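You operate a simulated robot arm through the tools that you are given. There is no shell and no other tool.

Carry out the task below with a simulated robot arm. There is one attempt and no reset: what you move stays moved.

Task
Clean the slimy float, fill the test tank to its line, drain it.
Fine: use the flat green pad and put it back; the green lamp must light; both levers end shut. What is to be rubbed or washed off counts as gone when no trace of it is left.

It is judged by the outcome, as a careful person would: the job done as asked, and still so three seconds after it is handed in. It fails if anything else is knocked over, pushed out of place, dropped, spilled or broken.

Robot
A 7-joint arm with a two-finger parallel gripper, fixed in place. Base frame: the origin is on the floor under the middle of its stand, x ahead of it, y to its left, z up; the work surface is at about z = 850. Units: mm, degrees, N and s.
It reaches about 1372 mm from its shoulder. Its first joint turns from -149.0 to 149.0 degrees. Payload 3.43 kg.
The TCP is the grasp point between the finger pads, 30 mm short of the fingertips. In the tool frame z runs along the fingers and y along their closing line. Largest opening 94 mm; finger width 28, thickness 10; the body of the gripper, 50 by 96 mm, starts 55 mm behind the TCP.
Orientation is told as [roll, pitch, yaw] about the base's x, y, z axes, in that order, counted from this pose: with the fingers straight down and closing along the base's y, the tool's x points along the base's -x, its y along +y and its z along -z.

Tools
- The arm moves only by the tool jog_arm. Its argument "increments" is a list of rows, each a list of 6 numbers: the shift along the tool's x, y, z in units of 40 mm (1.0 is 40 mm), then the turn, a rotation vector about the tool's x, y, z in units of 6 degrees (1.0 is 6 degrees). In form: [[x, y, z, wx, wy, wz], ...]. A call has 1 to 20 rows; each row shifts and turns the commanded pose from where the row before left it, along the tool's axes as they then stand. "claw" is the gripper command, from -1 (shut) to 1 (fully open), values between in proportion, set as the call begins (left out, the last holds). A call with a number of a shift or a turn outside -1 to 1 is refused whole. Rows are played at 5 a second. More than 50 mm and 8.6 degrees between two rows, or a gripper value outside its range, and nothing of the call is played. A pose out of reach is approached as far as the arm can. The call stops where the force on the tool passes 40 N (or 10 N more than at its start, if that is more) or the arm is blocked; 0.2 s more then pass. The fingers move at their own pace (about 45 mm/s each) and stop on an object; they squeeze with about 21 N. The grip force told is the motor's: it shows also when the fingers shut on nothing. Time passes only in rows, and 0.2 s behind the last, so rows that do not move let the fingers close. It gives the time, the measured TCP pose, the force on the tool (base axes), the opening and the grip force at its end, in the units of the frame above (readings bear some noise), with the torque about the TCP (base axes, N m) and any sound that the robot's microphone picked up.
- Cameras (640 x 400 px; columns grow to the right, rows downward): "scene" is fixed at [398.1, 499.7, 1517.9]; the picture's right is [0.98, 0.22, 0.00], its down [0.16, -0.74, -0.66] and it looks along [-0.14, 0.64, -0.75] (base axes); focal length 308 px, centre (320, 200). "wrist" rides on the gripper at [76, 14, -103] in the tool frame; the picture's right is [-0.18, 0.98, 0.00], its down [-0.75, -0.14, -0.64] and it looks along [-0.63, -0.12, 0.77] (tool axes); focal length 243 px, centre (320, 200). There is no depth. A picture from a camera that has moved, and an enlarged one, comes with that camera's place and axes in the base frame and with its lens.
- get_image(camera): a new picture of that camera. No time passes.
- enlarge(camera, box): a new picture of the part [left, top, right, bottom] of that camera's present view, enlarged. No time passes.
- close_job(): hands the job in; it is judged then, once.

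Nothing tells you positions but the pictures and the camera data. Unless the task says otherwise, let go and move clear before handing in.

The tools are called after ">>>" as name(argument=value, ...) on one line, values as JSON. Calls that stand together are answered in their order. jog_arm: Moves the arm, as the interface text tells. Its arguments: {"type":"object","properties":{"increments":{"type":"array","items":{"type":"array","items":{"type":"number"}}},"claw":{"type":"number"}},"required":["increments"]} The other tools are called the same way: get_image (camera) takes a picture; enlarge (camera, box) takes an enlarged picture of a part of a camera's view; close_job () hands the job in.

At the start:

```text
t: 0.0
tcp_pos: [88.6, 983.2, 1202.6]
ee_rot: [0.0, 0.0, 0.0]
contact_force: [0.5, -0.5, -0.1]
ft_torque: [0.0, 0.0, 0.01]
opening: 93.8
grasp_force: 0.0
```

scene: 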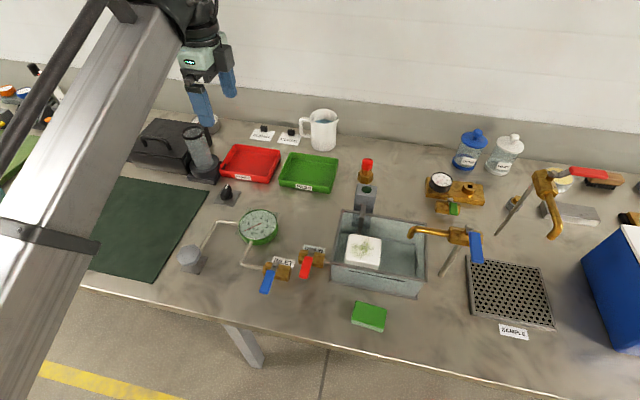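
wrist: 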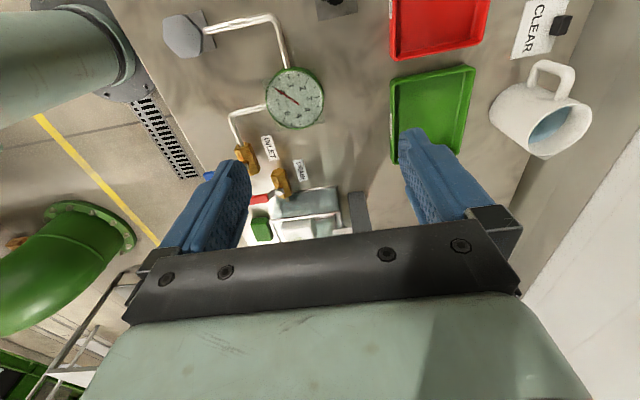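

I see a bench with a tank (sink-like), a white float with green slime in it, a green pad at the front, levers labelled inlet and drain, and lamps. I'll look closer before moving.

>>> enlarge(camera="scene", box=[300, 180, 460, 340])

>>> enlarge(camera="scene", box=[170, 190, 350, 310])

>>> enlarge(camera="scene", box=[400, 110, 640, 260])

>>> enlarge(camera="scene", box=[120, 90, 360, 240])

```text
2.50 times, centred on (380, 260) of scene
camera zoom: at [398.1, 499.7, 1517.9], right [0.98, 0.22, 0.0], down [0.16, -0.74, -0.66], along [-0.14, 0.64, -0.75], focal length 769 px, centre (170, 50)
```

zoom: 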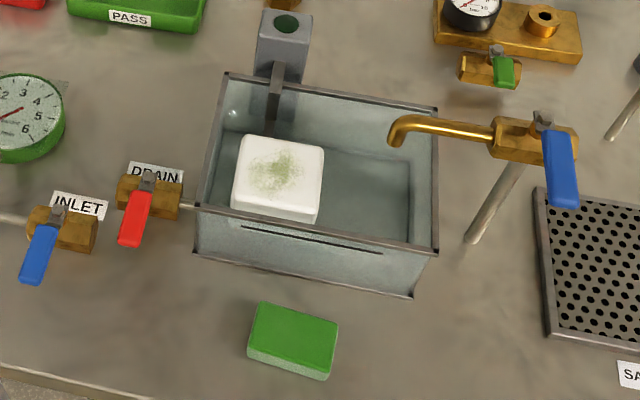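

```text
3.33 times, centred on (260, 250) of scene
camera zoom: at [398.1, 499.7, 1517.9], right [0.98, 0.22, 0.0], down [0.16, -0.74, -0.66], along [-0.14, 0.64, -0.75], focal length 1025 px, centre (520, 33)
```

zoom: 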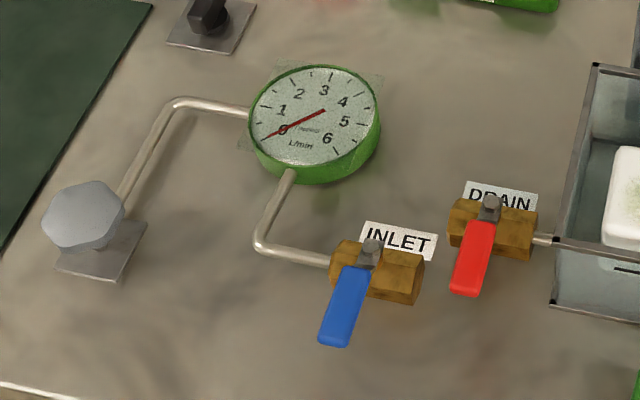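

```text
2.67 times, centred on (520, 185) of scene
camera zoom: at [398.1, 499.7, 1517.9], right [0.98, 0.22, 0.0], down [0.16, -0.74, -0.66], along [-0.14, 0.64, -0.75], focal length 820 px, centre (-213, 240)
```

zoom: 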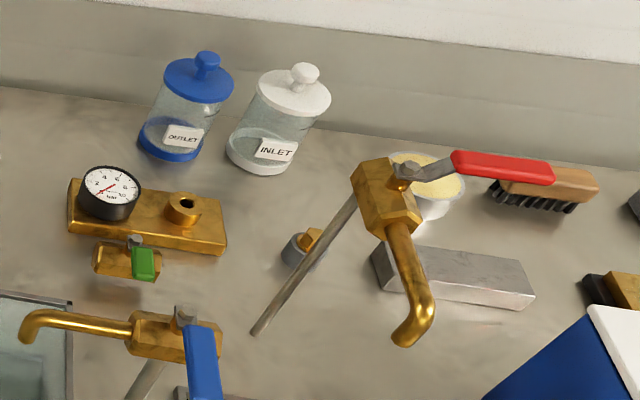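

```text
2.67 times, centred on (240, 165) of scene
camera zoom: at [398.1, 499.7, 1517.9], right [0.98, 0.22, 0.0], down [0.16, -0.74, -0.66], along [-0.14, 0.64, -0.75], focal length 820 px, centre (533, 293)
```

zoom: 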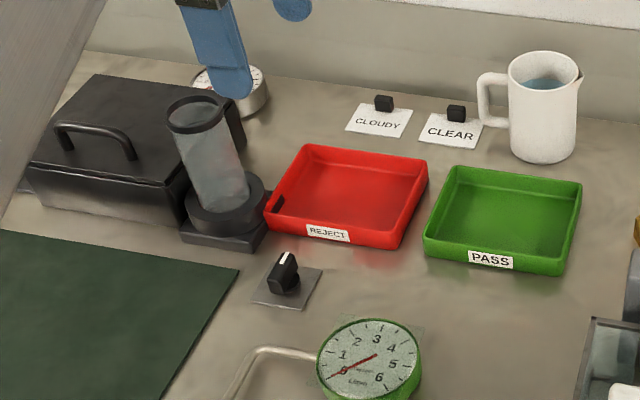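

I want a closer look at the valves, the lamp post and the float before deciding how the tank is fed.

>>> enlarge(camera="scene", box=[325, 150, 435, 230])

>>> enlarge(camera="scene", box=[325, 210, 435, 300])

>>> enlarge(camera="scene", box=[240, 230, 350, 300])

>>> enlarge(camera="scene", box=[400, 160, 500, 290])

>>> enlarge(camera="wrist", box=[200, 120, 400, 245])

```text
5.00 times, centred on (380, 190) of scene
camera zoom: at [398.1, 499.7, 1517.9], right [0.98, 0.22, 0.0], down [0.16, -0.74, -0.66], along [-0.14, 0.64, -0.75], focal length 1537 px, centre (20, 250)
```

zoom: 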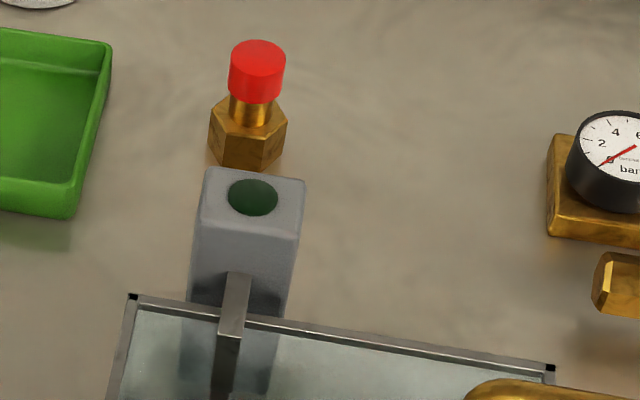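

```text
4.44 times, centred on (380, 255) of scene
camera zoom: at [398.1, 499.7, 1517.9], right [0.98, 0.22, 0.0], down [0.16, -0.74, -0.66], along [-0.14, 0.64, -0.75], focal length 1367 px, centre (53, -44)
```

zoom: 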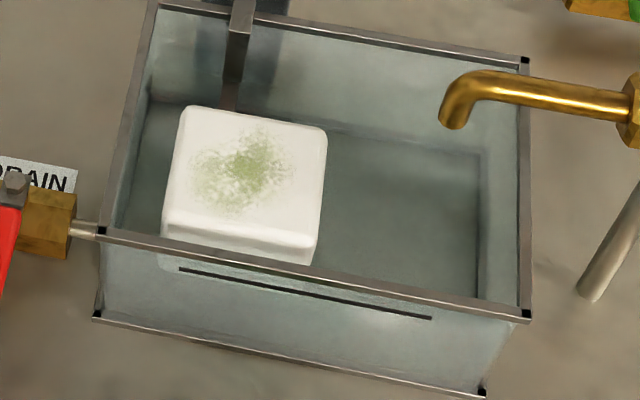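

```text
5.71 times, centred on (295, 265) of scene
camera zoom: at [398.1, 499.7, 1517.9], right [0.98, 0.22, 0.0], down [0.16, -0.74, -0.66], along [-0.14, 0.64, -0.75], focal length 1757 px, centre (463, -171)
```

zoom: 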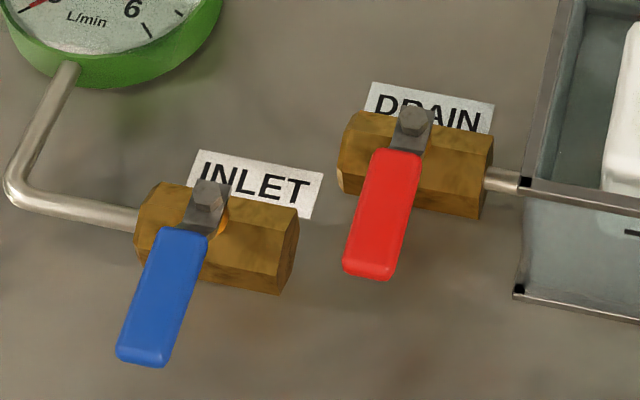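

```text
3.08 times, centred on (450, 225) of scene
camera zoom: at [398.1, 499.7, 1517.9], right [0.98, 0.22, 0.0], down [0.16, -0.74, -0.66], along [-0.14, 0.64, -0.75], focal length 946 px, centre (-80, 123)
```

zoom: 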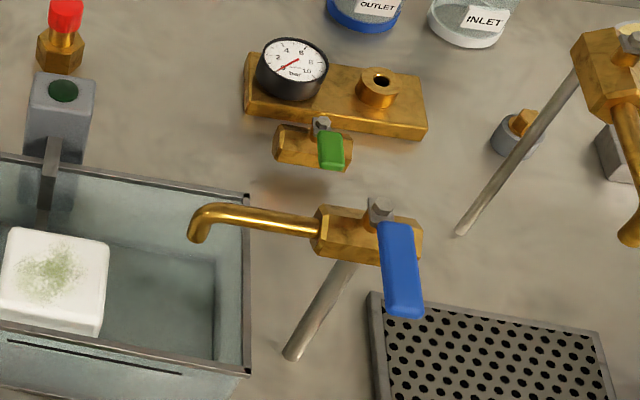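

```text
3.20 times, centred on (300, 182) of wrist
camera zoom: at [12.8, 997.8, 1305.9], right [0.18, 0.98, 0.0], down [0.75, -0.14, 0.64], along [0.63, -0.12, -0.77], focal length 776 px, centre (384, 256)
```

zoom: 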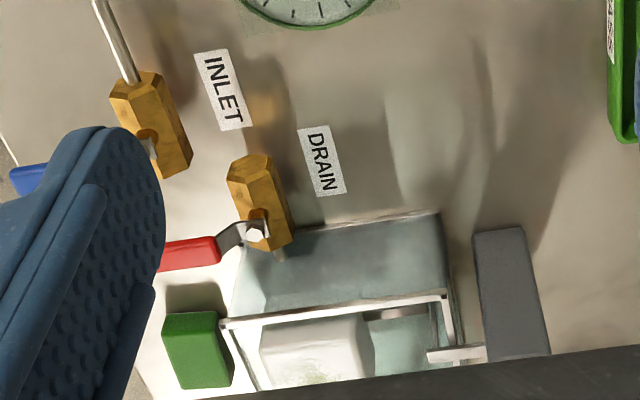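

The tap with the blue lever (stand near x 605, y 901) has its spout over the tank. The tank spans roughly x 346–548, y 830–983, with the rim near z 936 and the line near z 918. The INLET valve belongs to the separate flow meter, so the two levers I need should be that tap and the red DRAIN. I'll move the wrist camera over for a closer look.

>>> jog_arm(increments=[[-0.93, -0.36, 0, 0, 0, 0], [-0.93, -0.36, 0, 0, 0, 0], [-0.93, -0.36, 0, 0, 0, 0]])

>>> get_image(camera="wrist")

>>> get_image(camera="scene")

```text
t: 0.8
tcp_pos: [200.4, 940.5, 1201.2]
ee_rot: [0.0, 0.0, 0.0]
contact_force: [-0.1, -0.7, 0.0]
ft_torque: [-0.03, 0.03, -0.02]
opening: 93.9
grasp_force: 0.1
```

```text
taken
camera wrist: at [123.6, 954.7, 1305.5], right [0.18, 0.98, 0.0], down [0.75, -0.14, 0.64], along [0.63, -0.12, -0.77], focal length 243 px, centre (320, 200)
```

wrist: 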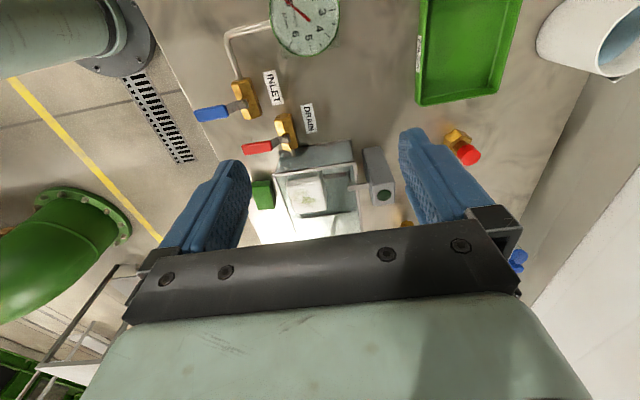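

```text
taken
```

scene: 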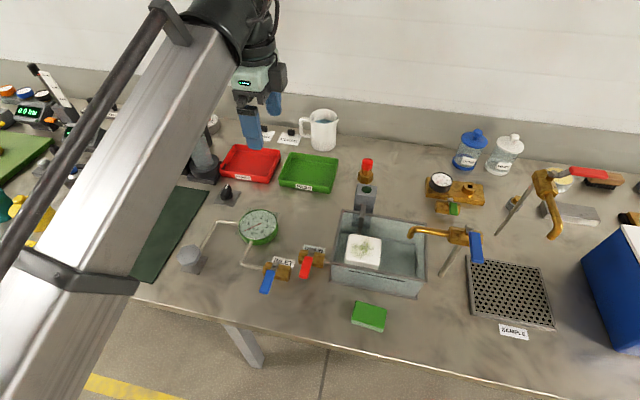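

The wrist camera works here but the hand hides part of the tank. I'll move further so the float sits in the clear upper part of the view.

>>> jog_arm(increments=[[-0.9, -0.18, 0, 0, 0, 0], [-0.9, -0.18, 0, 0, 0, 0], [-0.9, -0.18, 0.2, 0, 0, 0], [-0.9, -0.18, 0.3, 0, 0, 0], [-0.9, -0.18, 0.5, 0, 0, 0]])

>>> get_image(camera="wrist")

>>> get_image(camera="scene")

```text
t: 2.0
tcp_pos: [380.3, 906.0, 1162.4]
ee_rot: [0.0, 0.1, 0.0]
contact_force: [-1.3, 0.0, -0.3]
ft_torque: [0.0, 0.02, -0.03]
opening: 94.1
grasp_force: 0.0
```

```text
taken
camera wrist: at [304.8, 919.3, 1265.8], right [0.18, 0.98, 0.0], down [0.75, -0.14, 0.64], along [0.63, -0.12, -0.77], focal length 243 px, centre (320, 200)
```

wrist: 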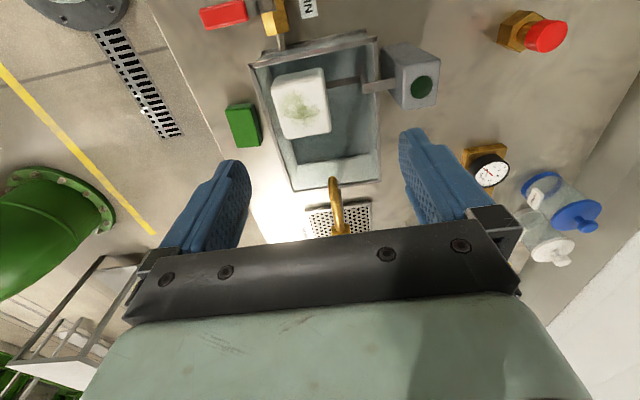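

```text
taken
```

scene: 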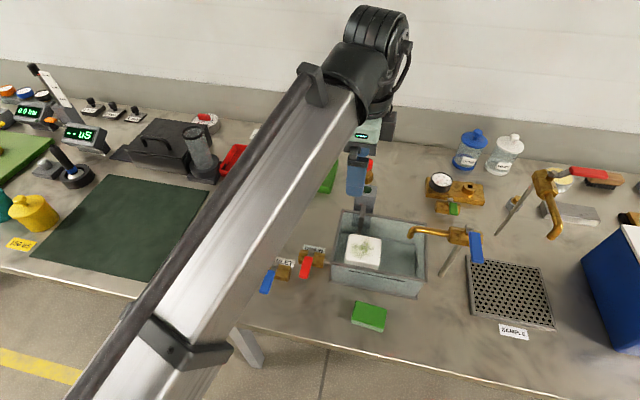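

>>> enlarge(camera="wrist", box=[220, 20, 460, 200])

>>> enlarge(camera="wrist", box=[260, 50, 360, 150])

>>> enlarge(camera="scene", box=[320, 200, 440, 300])

```text
2.22 times, centred on (340, 110) of wrist
camera zoom: at [304.8, 919.3, 1265.8], right [0.18, 0.98, 0.0], down [0.75, -0.14, 0.64], along [0.63, -0.12, -0.77], focal length 539 px, centre (276, 400)
```

zoom: 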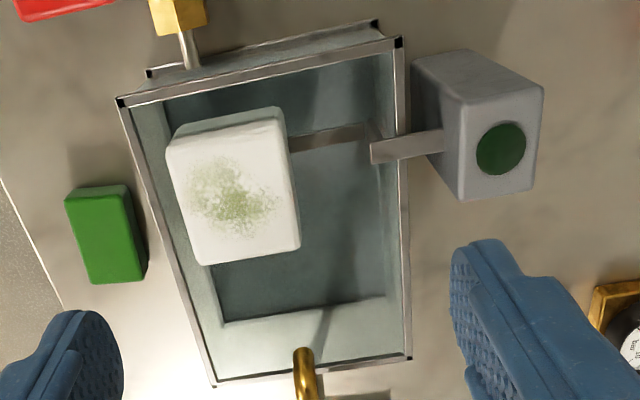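

```text
4.00 times, centred on (310, 100) of wrist
camera zoom: at [304.8, 919.3, 1265.8], right [0.18, 0.98, 0.0], down [0.75, -0.14, 0.64], along [0.63, -0.12, -0.77], focal length 970 px, centre (360, 600)
```

zoom: 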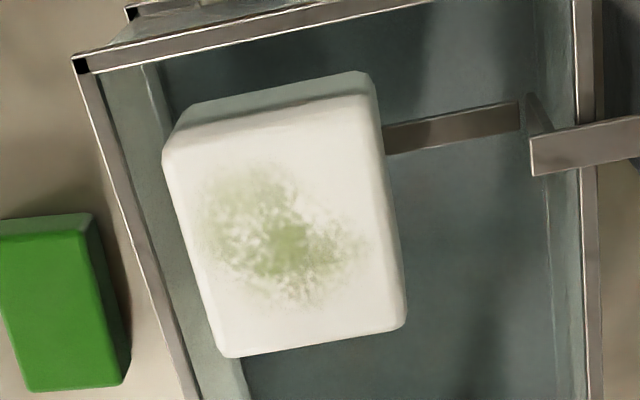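

```text
4.00 times, centred on (380, 250) of scene
camera zoom: at [398.1, 499.7, 1517.9], right [0.98, 0.22, 0.0], down [0.16, -0.74, -0.66], along [-0.14, 0.64, -0.75], focal length 1230 px, centre (80, 0)
```

zoom: 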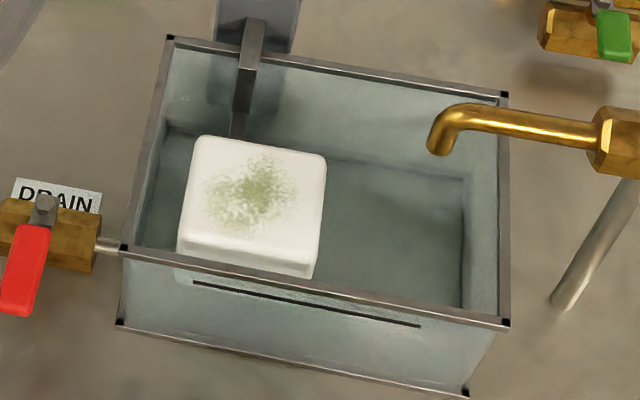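

The float's top face is at about z 940, x 377–451, y 843–910, with slime in its middle. The flat green pad is at about (446, 762), 66×42 mm, top z 875, turned about −6°. I'll go above the pad and align with it.

>>> jog_arm(increments=[[-0.41, -0.9, 0, 0, 0, 0], [-0.41, -0.9, 0, 0, 0, 0], [-0.41, -0.9, 0, 0, 0, 0], [-0.41, -0.9, 0, 0, 0, 0], [0, 0, 0, 0, 0, 1.0], [0, 0, 0.8, 0, 0, 0], [0, 0, 0.8, 0, 0, 0], [0, 0, 0.8, 0, 0, 0]], claw=0.5)

>>> get_image(camera="wrist")

>>> get_image(camera="scene")

```text
t: 3.8
tcp_pos: [444.8, 762.5, 1066.5]
ee_rot: [0.0, -0.1, -6.0]
contact_force: [0.4, -0.1, 0.2]
ft_torque: [0.02, 0.0, 0.01]
opening: 70.4
grasp_force: 0.1
```

```text
taken
camera wrist: at [370.7, 782.9, 1170.4], right [0.29, 0.96, 0.0], down [0.73, -0.22, 0.64], along [0.62, -0.18, -0.77], focal length 243 px, centre (320, 200)
```

wrist: 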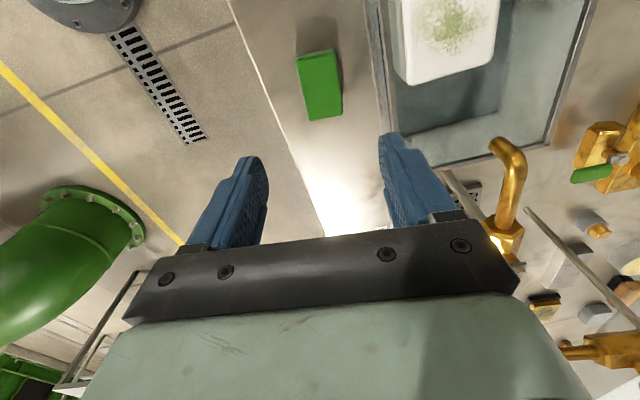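

```text
taken
```

scene: 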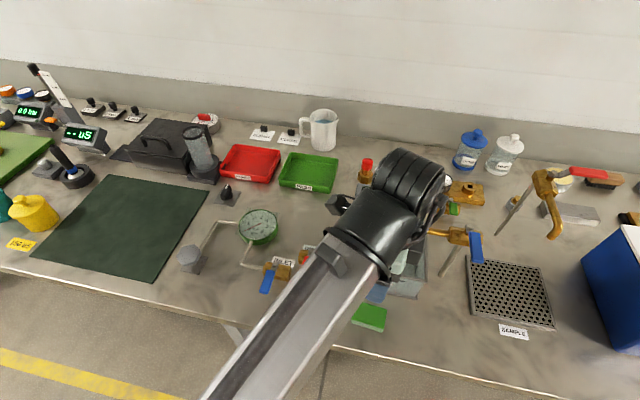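

I'll measure the pad from this closer view before descending.

>>> enlarge(camera="wrist", box=[260, 30, 380, 130])

```text
4.00 times, centred on (320, 80) of wrist
camera zoom: at [370.7, 782.9, 1170.4], right [0.29, 0.96, 0.0], down [0.73, -0.22, 0.64], along [0.62, -0.18, -0.77], focal length 970 px, centre (320, 680)
```

zoom: 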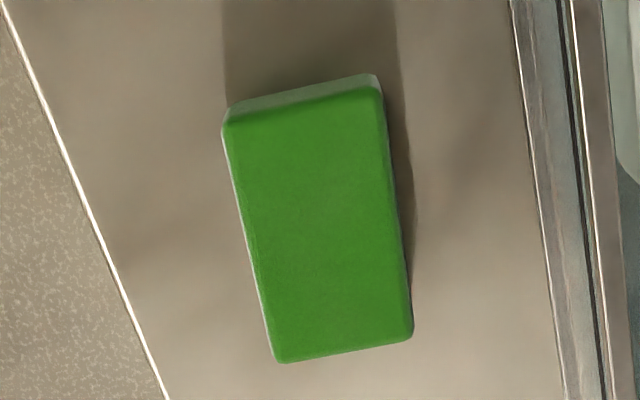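

The pad is at (447.5, 761.5), yaw −6°, matching the gripper. I'll descend around it, leaving about 10 mm of pad below the fingertips.

>>> jog_arm(increments=[[-0.06, -0.025, 0.8, 0, 0, 0], [0, 0, 0.8, 0, 0, 0], [0, 0, 0.8, 0, 0, 0], [0, 0, 0.8, 0, 0, 0], [0, 0, 0.6, 0, 0, 0], [0, 0, 0.4, 0, 0, 0], [0, 0, 0.21, 0, 0, 0], [0, 0, 0, 0, 0, 0]])

>>> get_image(camera="wrist")

>>> get_image(camera="scene")

```text
t: 5.6
tcp_pos: [448.5, 758.2, 889.2]
ee_rot: [0.0, 0.0, -6.1]
contact_force: [0.0, -0.4, -0.5]
ft_torque: [0.0, -0.01, 0.02]
opening: 70.5
grasp_force: 0.2
```

```text
taken
camera wrist: at [374.1, 780.8, 993.2], right [0.29, 0.96, 0.0], down [0.73, -0.22, 0.64], along [0.62, -0.18, -0.77], focal length 243 px, centre (320, 200)
```

wrist: 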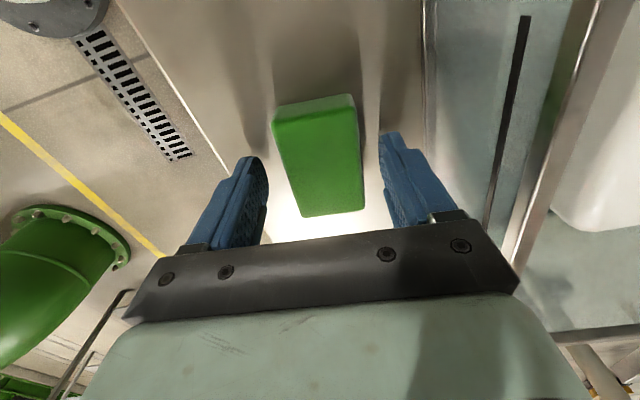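

```text
taken
```

scene: 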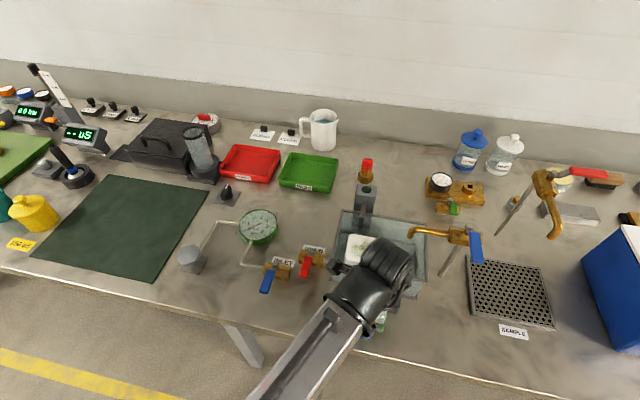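

The fingers straddle the pad, with the pad slightly toward +y. I'll nudge 2 mm and close.

>>> jog_arm(increments=[[0, 0.05, 0, 0, 0, 0], [0, 0, 0, 0, 0, 0]])

>>> jog_arm(increments=[[0, 0, 0, 0, 0, 0], [0, 0, 0, 0, 0, 0], [0, 0, 0, 0, 0, 0], [0, 0, 0, 0, 0, 0], [0, 0, 0, 0, 0, 0], [0, 0, 0, 0, 0, 0]], claw=-1)

>>> get_image(camera="wrist")

```text
t: 6.2
tcp_pos: [448.6, 760.7, 890.2]
ee_rot: [0.0, 0.0, -6.0]
contact_force: [-0.2, 0.3, 0.9]
ft_torque: [0.01, -0.01, 0.01]
opening: 70.6
grasp_force: 0.0
```

```text
t: 7.6
tcp_pos: [448.3, 762.0, 890.9]
ee_rot: [0.0, 0.0, -6.0]
contact_force: [0.0, -0.1, 0.6]
ft_torque: [0.0, -0.01, -0.01]
opening: 43.6
grasp_force: 20.5
```

```text
taken
camera wrist: at [374.8, 783.1, 993.7], right [0.29, 0.96, 0.0], down [0.73, -0.22, 0.64], along [0.62, -0.18, -0.77], focal length 243 px, centre (320, 200)
```

wrist: 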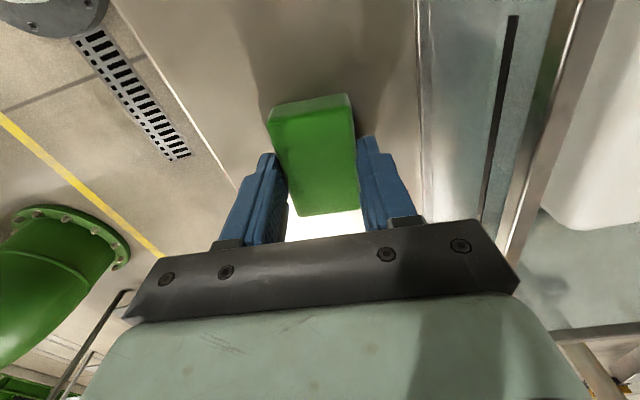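

The pad is held (opening 43.6 mm). I'll lift it straight up and check the grip before crossing the tank rim.

>>> jog_arm(increments=[[0, 0, -0.3, 0, 0, 0], [0, 0, -0.7, 0, 0, 0], [0, 0, -0.8, 0, 0, 0], [0, 0, -0.8, 0, 0, 0], [0, 0, -0.8, 0, 0, 0]])

>>> get_image(camera="wrist")

>>> get_image(camera="scene")

```text
t: 8.8
tcp_pos: [447.4, 763.8, 1026.5]
ee_rot: [0.1, 0.0, -6.0]
contact_force: [0.1, 0.3, -0.6]
ft_torque: [-0.02, 0.0, 0.01]
opening: 43.7
grasp_force: 21.0
```

```text
taken
camera wrist: at [374.2, 784.9, 1130.2], right [0.29, 0.96, 0.0], down [0.73, -0.22, 0.64], along [0.61, -0.18, -0.77], focal length 243 px, centre (320, 200)
```

wrist: 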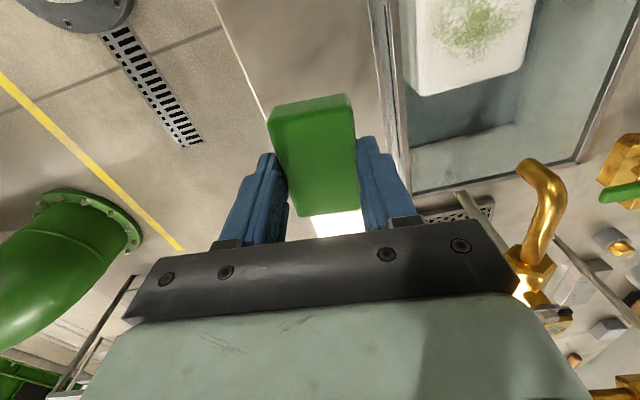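

```text
taken
```

scene: 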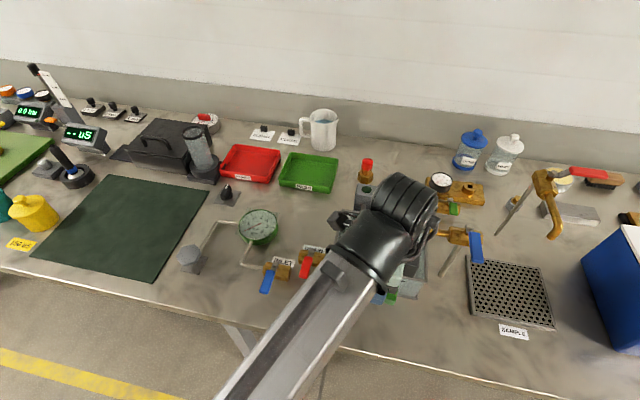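

The grip holds. I'll move the pad over the float's slime at (413, 873) and then come down gently.

>>> jog_arm(increments=[[0.377, 0.874, 0, 0, 0, 0], [0.377, 0.874, 0, 0, 0, 0], [0.377, 0.874, 0, 0, 0, 0], [0, 0, 0.5, 0, 0, 0], [0, 0, 0, 0, 0, 0]])

>>> get_image(camera="wrist")

>>> get_image(camera="scene")

```text
t: 10.0
tcp_pos: [412.0, 872.4, 1004.8]
ee_rot: [-0.1, 0.0, -6.1]
contact_force: [-0.7, 0.4, -0.3]
ft_torque: [0.0, 0.01, -0.03]
opening: 44.2
grasp_force: 21.2
```

```text
taken
camera wrist: at [338.7, 893.3, 1109.4], right [0.29, 0.96, 0.0], down [0.73, -0.22, 0.64], along [0.62, -0.18, -0.77], focal length 243 px, centre (320, 200)
```

wrist: 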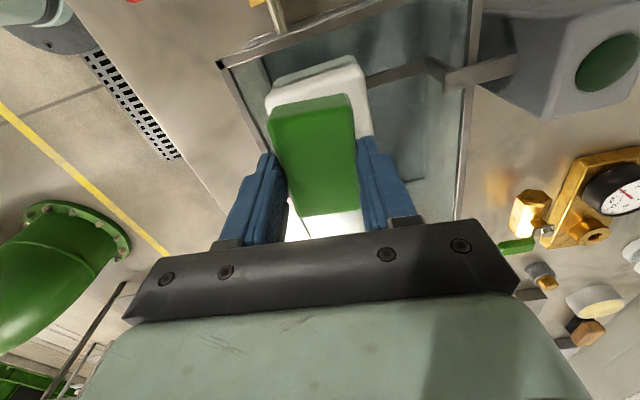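

```text
taken
```

scene: 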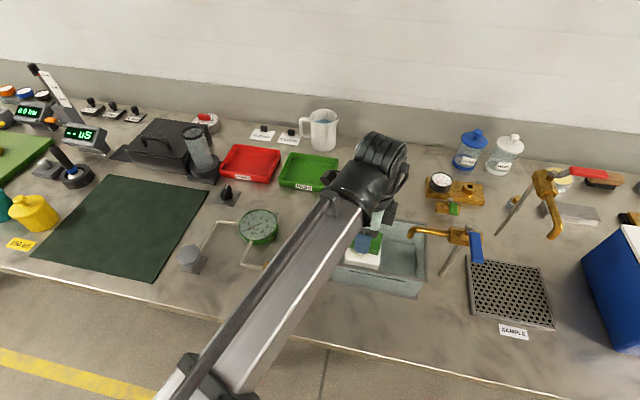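

The pad is over the slime with roughly 25 mm to go. I'll descend in small steps and watch the force.

>>> jog_arm(increments=[[0, 0, 0.2, 0, 0, 0], [0, 0, 0.15, 0, 0, 0], [0, 0, 0, 0, 0, 0]])

>>> jog_arm(increments=[[0, 0, 0.07, 0, 0, 0], [0, 0, 0, 0, 0, 0]])

>>> jog_arm(increments=[[0, 0, 0.07, 0, 0, 0], [0, 0, 0, 0, 0, 0]])

```text
t: 10.8
tcp_pos: [412.9, 870.7, 992.0]
ee_rot: [0.0, 0.1, -6.0]
contact_force: [0.8, -0.1, 0.3]
ft_torque: [-0.04, -0.01, 0.03]
opening: 43.8
grasp_force: 20.9
```

```text
t: 11.4
tcp_pos: [412.8, 870.4, 987.9]
ee_rot: [0.0, 0.0, -6.0]
contact_force: [0.1, 0.5, -0.7]
ft_torque: [0.01, 0.02, 0.02]
opening: 44.0
grasp_force: 21.3
```

```text
t: 12.0
tcp_pos: [413.6, 870.0, 987.0]
ee_rot: [0.0, 0.0, -6.1]
contact_force: [-0.2, -0.9, -0.8]
ft_torque: [-0.01, 0.01, -0.01]
opening: 43.9
grasp_force: 21.2
```

>>> jog_arm(increments=[[0, 0, 0.07, 0, 0, 0], [0, 0, 0, 0, 0, 0]])

>>> jog_arm(increments=[[0, 0, 0.05, 0, 0, 0], [0, 0, 0, 0, 0, 0]])

>>> enlarge(camera="scene", box=[320, 200, 440, 300])

```text
t: 12.6
tcp_pos: [413.1, 869.9, 983.4]
ee_rot: [0.0, 0.0, -6.1]
contact_force: [-0.1, -1.0, -0.7]
ft_torque: [0.01, 0.02, 0.0]
opening: 44.3
grasp_force: 21.2
```

```text
t: 13.2
tcp_pos: [413.0, 869.3, 982.2]
ee_rot: [0.1, 0.0, -6.1]
contact_force: [1.7, -1.2, 14.9]
ft_torque: [0.19, 0.01, -0.03]
opening: 44.1
grasp_force: 21.0
```

```text
4.00 times, centred on (380, 250) of scene
camera zoom: at [398.1, 499.7, 1517.9], right [0.98, 0.22, 0.0], down [0.16, -0.74, -0.66], along [-0.14, 0.64, -0.75], focal length 1230 px, centre (80, 0)
```

zoom: 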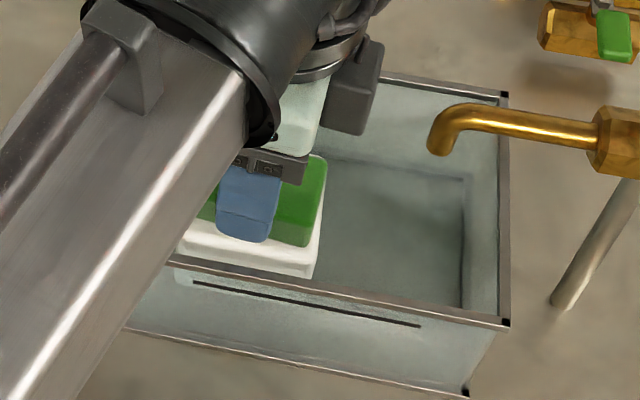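

Contact is made at about 15 N. I'll ease off slightly and start rubbing strokes across the patch.

>>> jog_arm(increments=[[0, 0, -0.012, 0, 0, 0], [0, -0.1, 0, 0, 0, 0], [0, 0, 0, 0, 0, 0]])

>>> jog_arm(increments=[[0.3, -0.05, 0, 0, 0, 0], [-0.3, 0, 0, 0, 0, 0], [-0.3, 0, 0, 0, 0, 0], [0.3, 0, 0, 0, 0, 0], [0, 0.2, 0, 0, 0, 0], [0.3, 0, 0, 0, 0, 0], [-0.3, 0, 0, 0, 0, 0], [-0.3, 0, 0, 0, 0, 0], [0.3, 0, 0, 0, 0, 0], [0, 0.2, 0, 0, 0, 0]])

```text
t: 14.0
tcp_pos: [412.5, 866.2, 982.1]
ee_rot: [-0.1, 0.1, -6.0]
contact_force: [-0.5, 4.8, 9.7]
ft_torque: [0.33, 0.0, 0.01]
opening: 44.2
grasp_force: 20.8
```

```text
t: 16.2
tcp_pos: [413.7, 880.7, 982.4]
ee_rot: [0.0, 0.0, -6.0]
contact_force: [-0.1, -5.7, 13.0]
ft_torque: [-0.2, -0.03, 0.02]
opening: 43.9
grasp_force: 21.1
```

The pad rubs well (about 10–13 N normal, 5 N friction). I'll continue with more strokes, then lift to look.

>>> jog_arm(increments=[[0.3, 0, 0, 0, 0, 0], [-0.3, 0, 0, 0, 0, 0], [-0.3, 0, 0, 0, 0, 0], [0.3, 0, 0, 0, 0, 0], [0, 0.15, 0, 0, 0, 0], [0.3, 0, 0, 0, 0, 0], [-0.3, 0, 0, 0, 0, 0], [-0.3, 0, 0, 0, 0, 0], [0.3, 0, 0, 0, 0, 0], [0, -0.3, 0, 0, 0, 0], [0.2, 0, 0, 0, 0, 0], [0, -0.3, 0, 0, 0, 0], [-0.2, 0, 0, 0, 0, 0], [-0.2, 0, 0, 0, 0, 0], [0, 0.3, 0, 0, 0, 0], [0, 0.3, 0, 0, 0, 0], [0.2, 0, 0, 0, 0, 0], [0, -0.3, 0, 0, 0, 0], [0, -0.2, 0, 0, 0, 0], [0, 0, 0, 0, 0, 0]])

>>> enlarge(camera="scene", box=[320, 200, 440, 300])

>>> get_image(camera="wrist")

```text
t: 20.4
tcp_pos: [413.6, 866.1, 981.9]
ee_rot: [0.0, 0.0, -6.0]
contact_force: [-0.3, 1.0, 2.1]
ft_torque: [-0.02, -0.08, 0.02]
opening: 44.0
grasp_force: 20.3
```

```text
4.00 times, centred on (380, 250) of scene
camera zoom: at [398.1, 499.7, 1517.9], right [0.98, 0.22, 0.0], down [0.16, -0.74, -0.66], along [-0.14, 0.64, -0.75], focal length 1230 px, centre (80, 0)
```

zoom: 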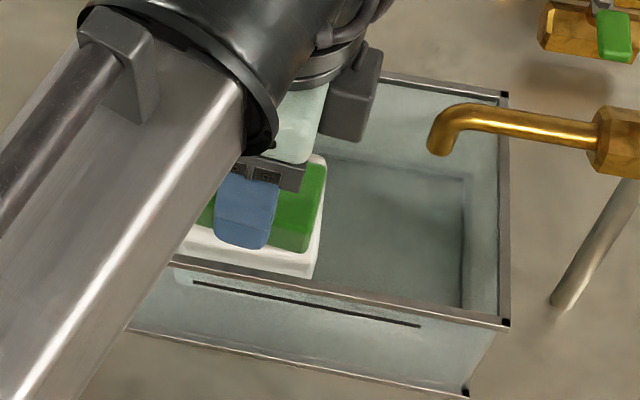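

```text
taken
camera wrist: at [339.4, 887.9, 1085.8], right [0.29, 0.96, 0.0], down [0.73, -0.22, 0.64], along [0.61, -0.18, -0.77], focal length 243 px, centre (320, 200)
```

wrist: 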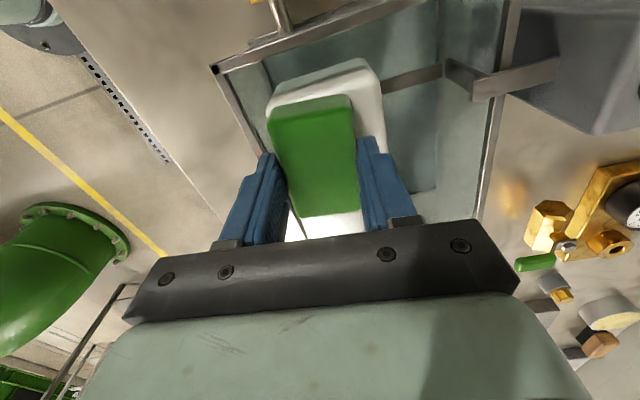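

The press lightened at the end. I'll lift and back off toward −y to inspect the float.

>>> jog_arm(increments=[[0, 0, -0.5, 0, 0, 0], [0, 0, -0.8, 0, 0, 0], [-0.2, -0.8, -0.3, 0, 0, 0], [-0.2, -0.9, 0, 0, 0, 0], [-0.2, -0.9, 0, 0, 0, 0]])

>>> get_image(camera="wrist")

>>> enlarge(camera="scene", box=[320, 200, 440, 300])

```text
t: 21.6
tcp_pos: [425.7, 758.8, 1045.8]
ee_rot: [0.0, -0.1, -6.0]
contact_force: [0.2, -0.5, -0.6]
ft_torque: [-0.01, 0.02, 0.0]
opening: 43.8
grasp_force: 20.8
```

```text
taken
camera wrist: at [352.1, 781.0, 1150.0], right [0.29, 0.96, 0.0], down [0.73, -0.22, 0.64], along [0.62, -0.18, -0.77], focal length 243 px, centre (320, 200)
```

wrist: 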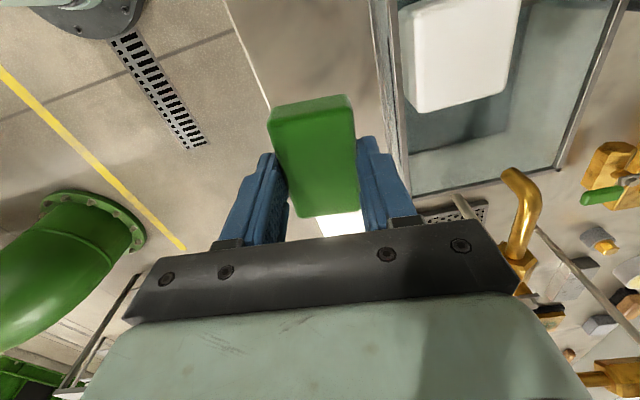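

```text
4.00 times, centred on (380, 250) of scene
camera zoom: at [398.1, 499.7, 1517.9], right [0.98, 0.22, 0.0], down [0.16, -0.74, -0.66], along [-0.14, 0.64, -0.75], focal length 1230 px, centre (80, 0)
```

zoom: 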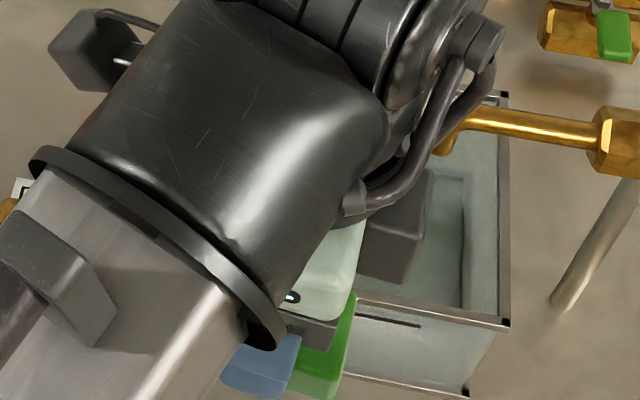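

>>> enlarge(camera="wrist", box=[390, 0, 530, 115])

>>> enlarge(camera="wrist", box=[400, 0, 470, 60])

>>> enlarge(camera="wrist", box=[460, 0, 530, 60])

```text
3.48 times, centred on (460, 58) of wrist
camera zoom: at [352.1, 781.0, 1150.0], right [0.29, 0.96, 0.0], down [0.73, -0.22, 0.64], along [0.62, -0.18, -0.77], focal length 844 px, centre (-167, 696)
```

zoom: 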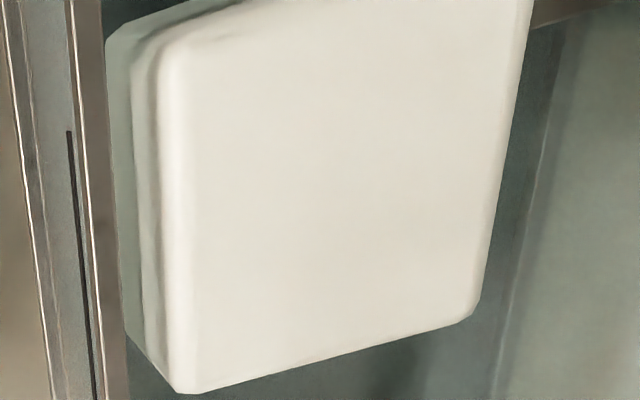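

```text
6.67 times, centred on (435, 30) of wrist
camera zoom: at [352.1, 781.0, 1150.0], right [0.29, 0.96, 0.0], down [0.73, -0.22, 0.64], along [0.62, -0.18, -0.77], focal length 1618 px, centre (-447, 1333)
```

zoom: 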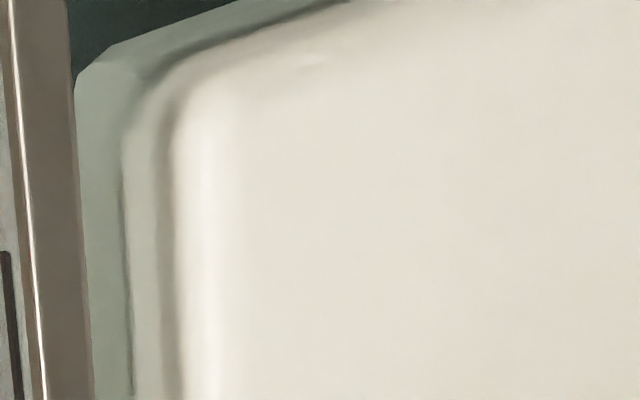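

```text
6.67 times, centred on (495, 30) of wrist
camera zoom: at [352.1, 781.0, 1150.0], right [0.29, 0.96, 0.0], down [0.73, -0.22, 0.64], along [0.62, -0.18, -0.77], focal length 1618 px, centre (-847, 1333)
```

zoom: 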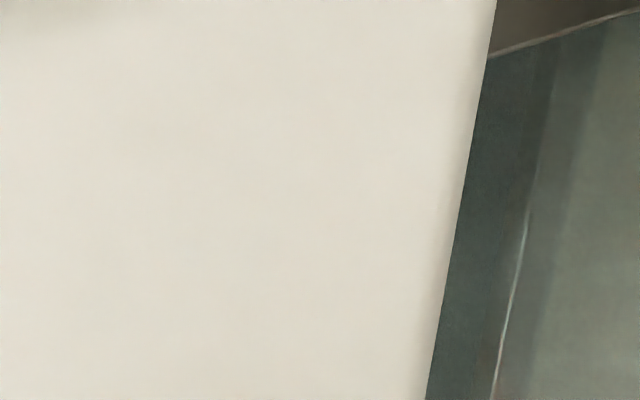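

The visible part looks clean, but the −x end of the float is cut off and there may be a faint shade at the top edge. I'll move back to see the whole top.

>>> jog_arm(increments=[[0.9, 0, -0.5, 0, 0, 0], [0.9, 0, -0.5, 0, 0, 0]])

>>> enlarge(camera="wrist", box=[390, 20, 530, 130])

>>> enlarge(camera="scene", box=[330, 210, 410, 280])

```text
t: 22.2
tcp_pos: [355.8, 768.2, 1085.5]
ee_rot: [0.1, 0.0, -6.1]
contact_force: [-0.1, -0.3, -0.2]
ft_torque: [0.0, -0.02, 0.0]
opening: 44.1
grasp_force: 20.7
```

```text
3.64 times, centred on (460, 75) of wrist
camera zoom: at [282.1, 790.0, 1189.3], right [0.29, 0.96, 0.0], down [0.73, -0.22, 0.64], along [0.61, -0.18, -0.77], focal length 882 px, centre (-189, 654)
```

zoom: 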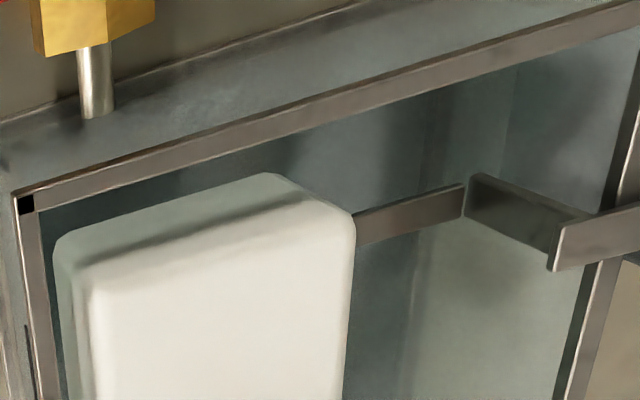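

```text
5.71 times, centred on (370, 245) of scene
camera zoom: at [398.1, 499.7, 1517.9], right [0.98, 0.22, 0.0], down [0.16, -0.74, -0.66], along [-0.14, 0.64, -0.75], focal length 1757 px, centre (34, -57)
```

zoom: 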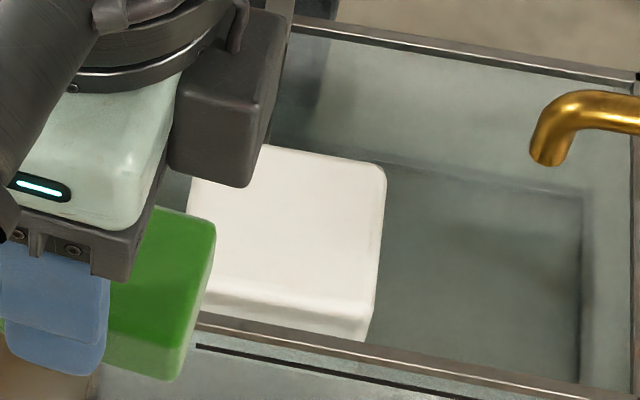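

>>> enlarge(camera="wrist", box=[395, 60, 475, 130])

>>> enlarge(camera="wrist", box=[395, 100, 475, 170])

>>> enlarge(camera="scene", box=[345, 225, 395, 275])

```text
5.71 times, centred on (435, 95) of wrist
camera zoom: at [282.1, 790.0, 1189.3], right [0.29, 0.96, 0.0], down [0.73, -0.22, 0.64], along [0.61, -0.18, -0.77], focal length 1386 px, centre (-337, 800)
```

zoom: 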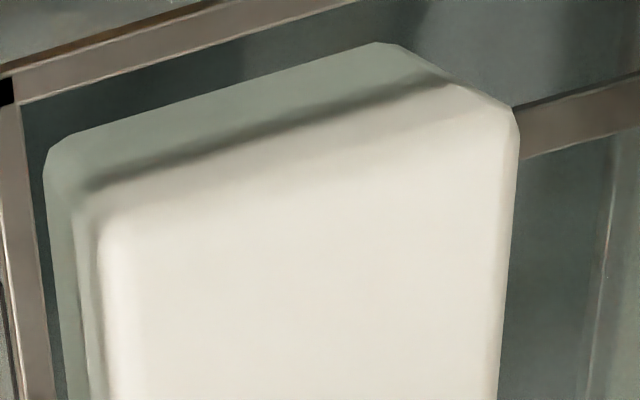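

```text
5.71 times, centred on (435, 135) of wrist
camera zoom: at [282.1, 790.0, 1189.3], right [0.29, 0.96, 0.0], down [0.73, -0.22, 0.64], along [0.61, -0.18, -0.77], focal length 1386 px, centre (-337, 571)
```

zoom: 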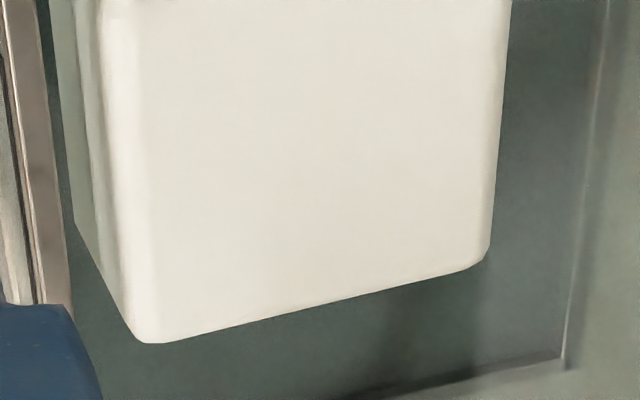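

```text
8.00 times, centred on (370, 250) of scene
camera zoom: at [398.1, 499.7, 1517.9], right [0.98, 0.22, 0.0], down [0.16, -0.74, -0.66], along [-0.14, 0.64, -0.75], focal length 2460 px, centre (-80, -200)
```

zoom: 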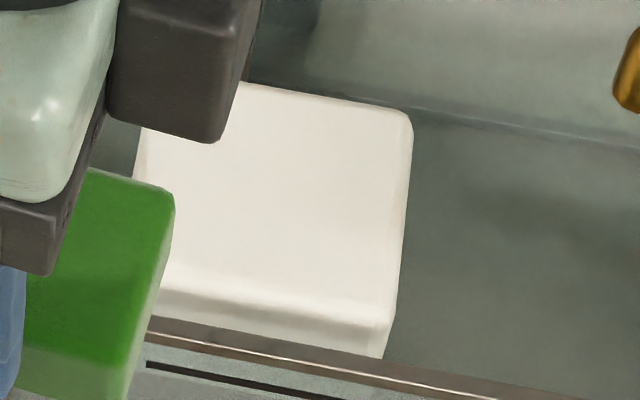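

The whole top looks clean in both views. For certainty I'll make one more light pass covering everything before putting the pad back.

>>> jog_arm(increments=[[-0.38, 0.92, 0, 0, 0, 0], [-0.38, 0.92, 0, 0, 0, 0], [-0.38, 0.92, 0, 0, 0, 0], [0, 0, 0.8, 0, 0, 0], [0, 0, 0.8, 0, 0, 0], [0, 0, 0.6, 0, 0, 0], [0, 0, 0.2, 0, 0, 0], [0, 0, 0, 0, 0, 0]])

>>> jog_arm(increments=[[0, 0, 0.06, 0, 0, 0], [0, 0, 0, 0, 0, 0]])

```text
t: 24.0
tcp_pos: [410.6, 874.9, 991.6]
ee_rot: [0.0, 0.0, -6.0]
contact_force: [0.4, -0.5, 0.1]
ft_torque: [0.02, -0.02, 0.0]
opening: 43.9
grasp_force: 21.3
```

```text
t: 24.6
tcp_pos: [410.9, 873.1, 988.7]
ee_rot: [0.0, 0.0, -6.1]
contact_force: [0.0, 0.0, 0.2]
ft_torque: [-0.02, -0.02, -0.01]
opening: 43.8
grasp_force: 20.8
```

>>> jog_arm(increments=[[0, 0, 0.1, 0, 0, 0], [0, 0, 0, 0, 0, 0]])

>>> jog_arm(increments=[[0, 0, 0.05, 0, 0, 0], [0, 0, 0, 0, 0, 0]])

```text
t: 25.2
tcp_pos: [411.8, 872.3, 982.8]
ee_rot: [0.0, -0.1, -6.1]
contact_force: [-0.5, -0.3, -0.2]
ft_torque: [-0.02, -0.01, 0.01]
opening: 43.9
grasp_force: 21.3
```

```text
t: 25.8
tcp_pos: [411.3, 873.3, 982.0]
ee_rot: [0.1, -0.1, -6.0]
contact_force: [-0.3, -0.7, 8.2]
ft_torque: [0.09, 0.01, 0.03]
opening: 44.2
grasp_force: 21.3
```

>>> jog_arm(increments=[[0, -0.28, 0.01, 0, 0, 0], [0.35, 0, 0, 0, 0, 0], [-0.35, 0, 0, 0, 0, 0], [-0.4, 0, 0, 0, 0, 0], [0, 0.18, 0, 0, 0, 0], [0.4, 0, 0, 0, 0, 0], [0.35, 0, 0, 0, 0, 0], [0, 0.18, 0, 0, 0, 0], [-0.35, 0, 0, 0, 0, 0], [-0.4, 0, 0, 0, 0, 0], [0, 0.18, 0, 0, 0, 0], [0.4, 0, 0, 0, 0, 0], [0.35, 0, 0, 0, 0, 0], [0, 0.1, 0, 0, 0, 0], [-0.35, 0, 0, 0, 0, 0], [-0.4, 0, 0, 0, 0, 0], [0, 0, 0, 0, 0, 0]])

>>> jog_arm(increments=[[0, -0.3, 0, 0, 0, 0], [0, -0.32, 0, 0, 0, 0], [0.25, 0, 0, 0, 0, 0], [0, 0.3, 0, 0, 0, 0], [0, 0.32, 0, 0, 0, 0], [0.25, 0, 0, 0, 0, 0], [0, -0.3, 0, 0, 0, 0], [0, -0.32, 0, 0, 0, 0], [0.25, 0, 0, 0, 0, 0], [0, 0.3, 0, 0, 0, 0], [0, 0.32, 0, 0, 0, 0], [0, 0, 0, 0, 0, 0]])

```text
t: 29.4
tcp_pos: [429.4, 885.2, 980.1]
ee_rot: [0.1, 0.0, -5.9]
contact_force: [-6.2, 2.7, 11.6]
ft_torque: [0.17, 0.25, 0.03]
opening: 44.0
grasp_force: 20.6
```

```text
t: 32.0
tcp_pos: [399.1, 888.4, 981.2]
ee_rot: [-0.1, -0.1, -6.1]
contact_force: [-0.8, -0.6, 5.3]
ft_torque: [-0.07, 0.0, -0.04]
opening: 43.9
grasp_force: 21.3
```

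I'll lift off, move back over the pad's spot and inspect again.

>>> jog_arm(increments=[[0, 0, -0.5, 0, 0, 0], [0, 0, -0.8, 0, 0, 0], [0, 0, -0.5, 0, 0, 0], [0, -0.9, -0.3, 0, 0, 0], [0, -0.9, 0, 0, 0, 0], [0, -0.9, 0, 0, 0, 0], [0, -0.5, 0, 0, 0, 0], [0, 0, 0, 0, 0, 0]])

>>> get_image(camera="wrist")

>>> enlarge(camera="wrist", box=[390, 0, 510, 100])

>>> enlarge(camera="scene", box=[320, 200, 440, 300])

```text
t: 33.8
tcp_pos: [385.0, 760.4, 1063.9]
ee_rot: [0.0, 0.1, -6.1]
contact_force: [-0.2, 0.4, 1.0]
ft_torque: [-0.02, 0.0, -0.02]
opening: 43.7
grasp_force: 21.4
```

```text
taken
camera wrist: at [311.0, 783.1, 1167.9], right [0.29, 0.96, 0.0], down [0.73, -0.22, 0.64], along [0.62, -0.18, -0.77], focal length 243 px, centre (320, 200)
```

wrist: 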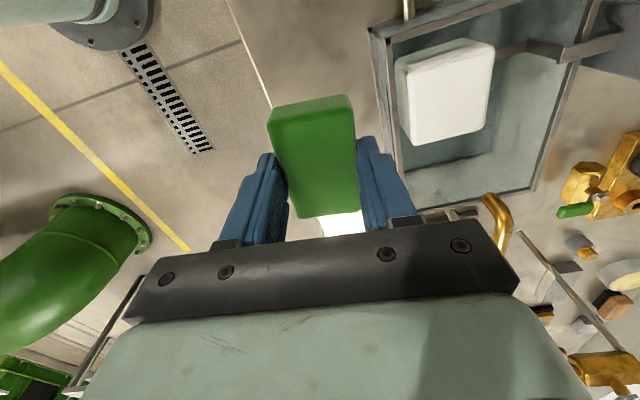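

```text
4.00 times, centred on (450, 50) of wrist
camera zoom: at [311.0, 783.1, 1167.9], right [0.29, 0.96, 0.0], down [0.73, -0.22, 0.64], along [0.62, -0.18, -0.77], focal length 970 px, centre (-200, 800)
```

zoom: 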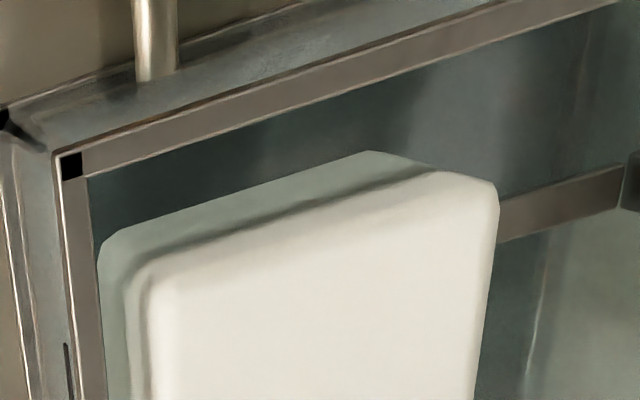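

```text
4.00 times, centred on (380, 250) of scene
camera zoom: at [398.1, 499.7, 1517.9], right [0.98, 0.22, 0.0], down [0.16, -0.74, -0.66], along [-0.14, 0.64, -0.75], focal length 1230 px, centre (80, 0)
```

zoom: 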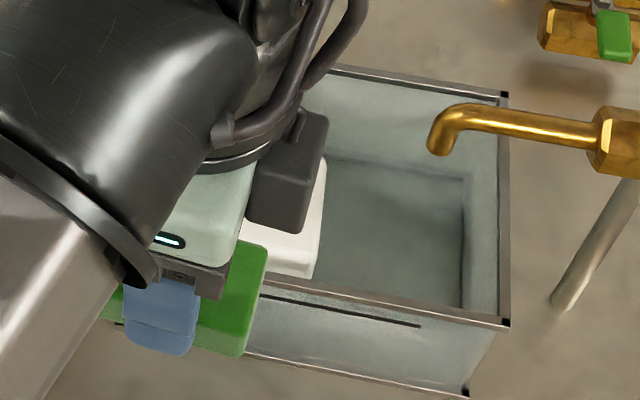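

The float is clean. Now I'll return the pad to its spot: TCP (448.3, 762, ~890), same yaw.

>>> jog_arm(increments=[[-0.78, 0.1, 0, 0, 0, 0], [-0.78, 0.1, 0, 0, 0, 0], [0, 0, 0.8, 0, 0, 0], [0, 0, 0.8, 0, 0, 0], [0, 0, 0.8, 0, 0, 0], [0, 0, 0.7, 0, 0, 0], [0, 0, 0.4, 0, 0, 0], [0, 0, 0.3, 0, 0, 0], [0, 0, 0, 0, 0, 0], [0, 0, 0, 0, 0, 0]])

>>> get_image(camera="wrist")

```text
t: 36.0
tcp_pos: [449.9, 764.6, 913.6]
ee_rot: [0.1, 0.1, -5.9]
contact_force: [0.2, 0.2, 0.2]
ft_torque: [0.0, 0.0, -0.01]
opening: 44.0
grasp_force: 21.1
```

```text
taken
camera wrist: at [375.6, 785.3, 1016.6], right [0.29, 0.96, 0.0], down [0.73, -0.22, 0.64], along [0.62, -0.18, -0.77], focal length 243 px, centre (320, 200)
```

wrist: 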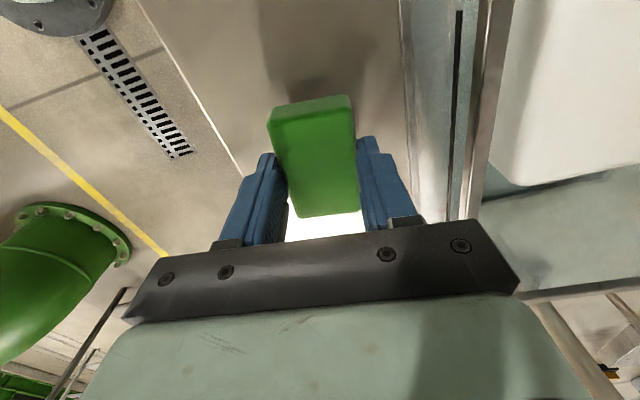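

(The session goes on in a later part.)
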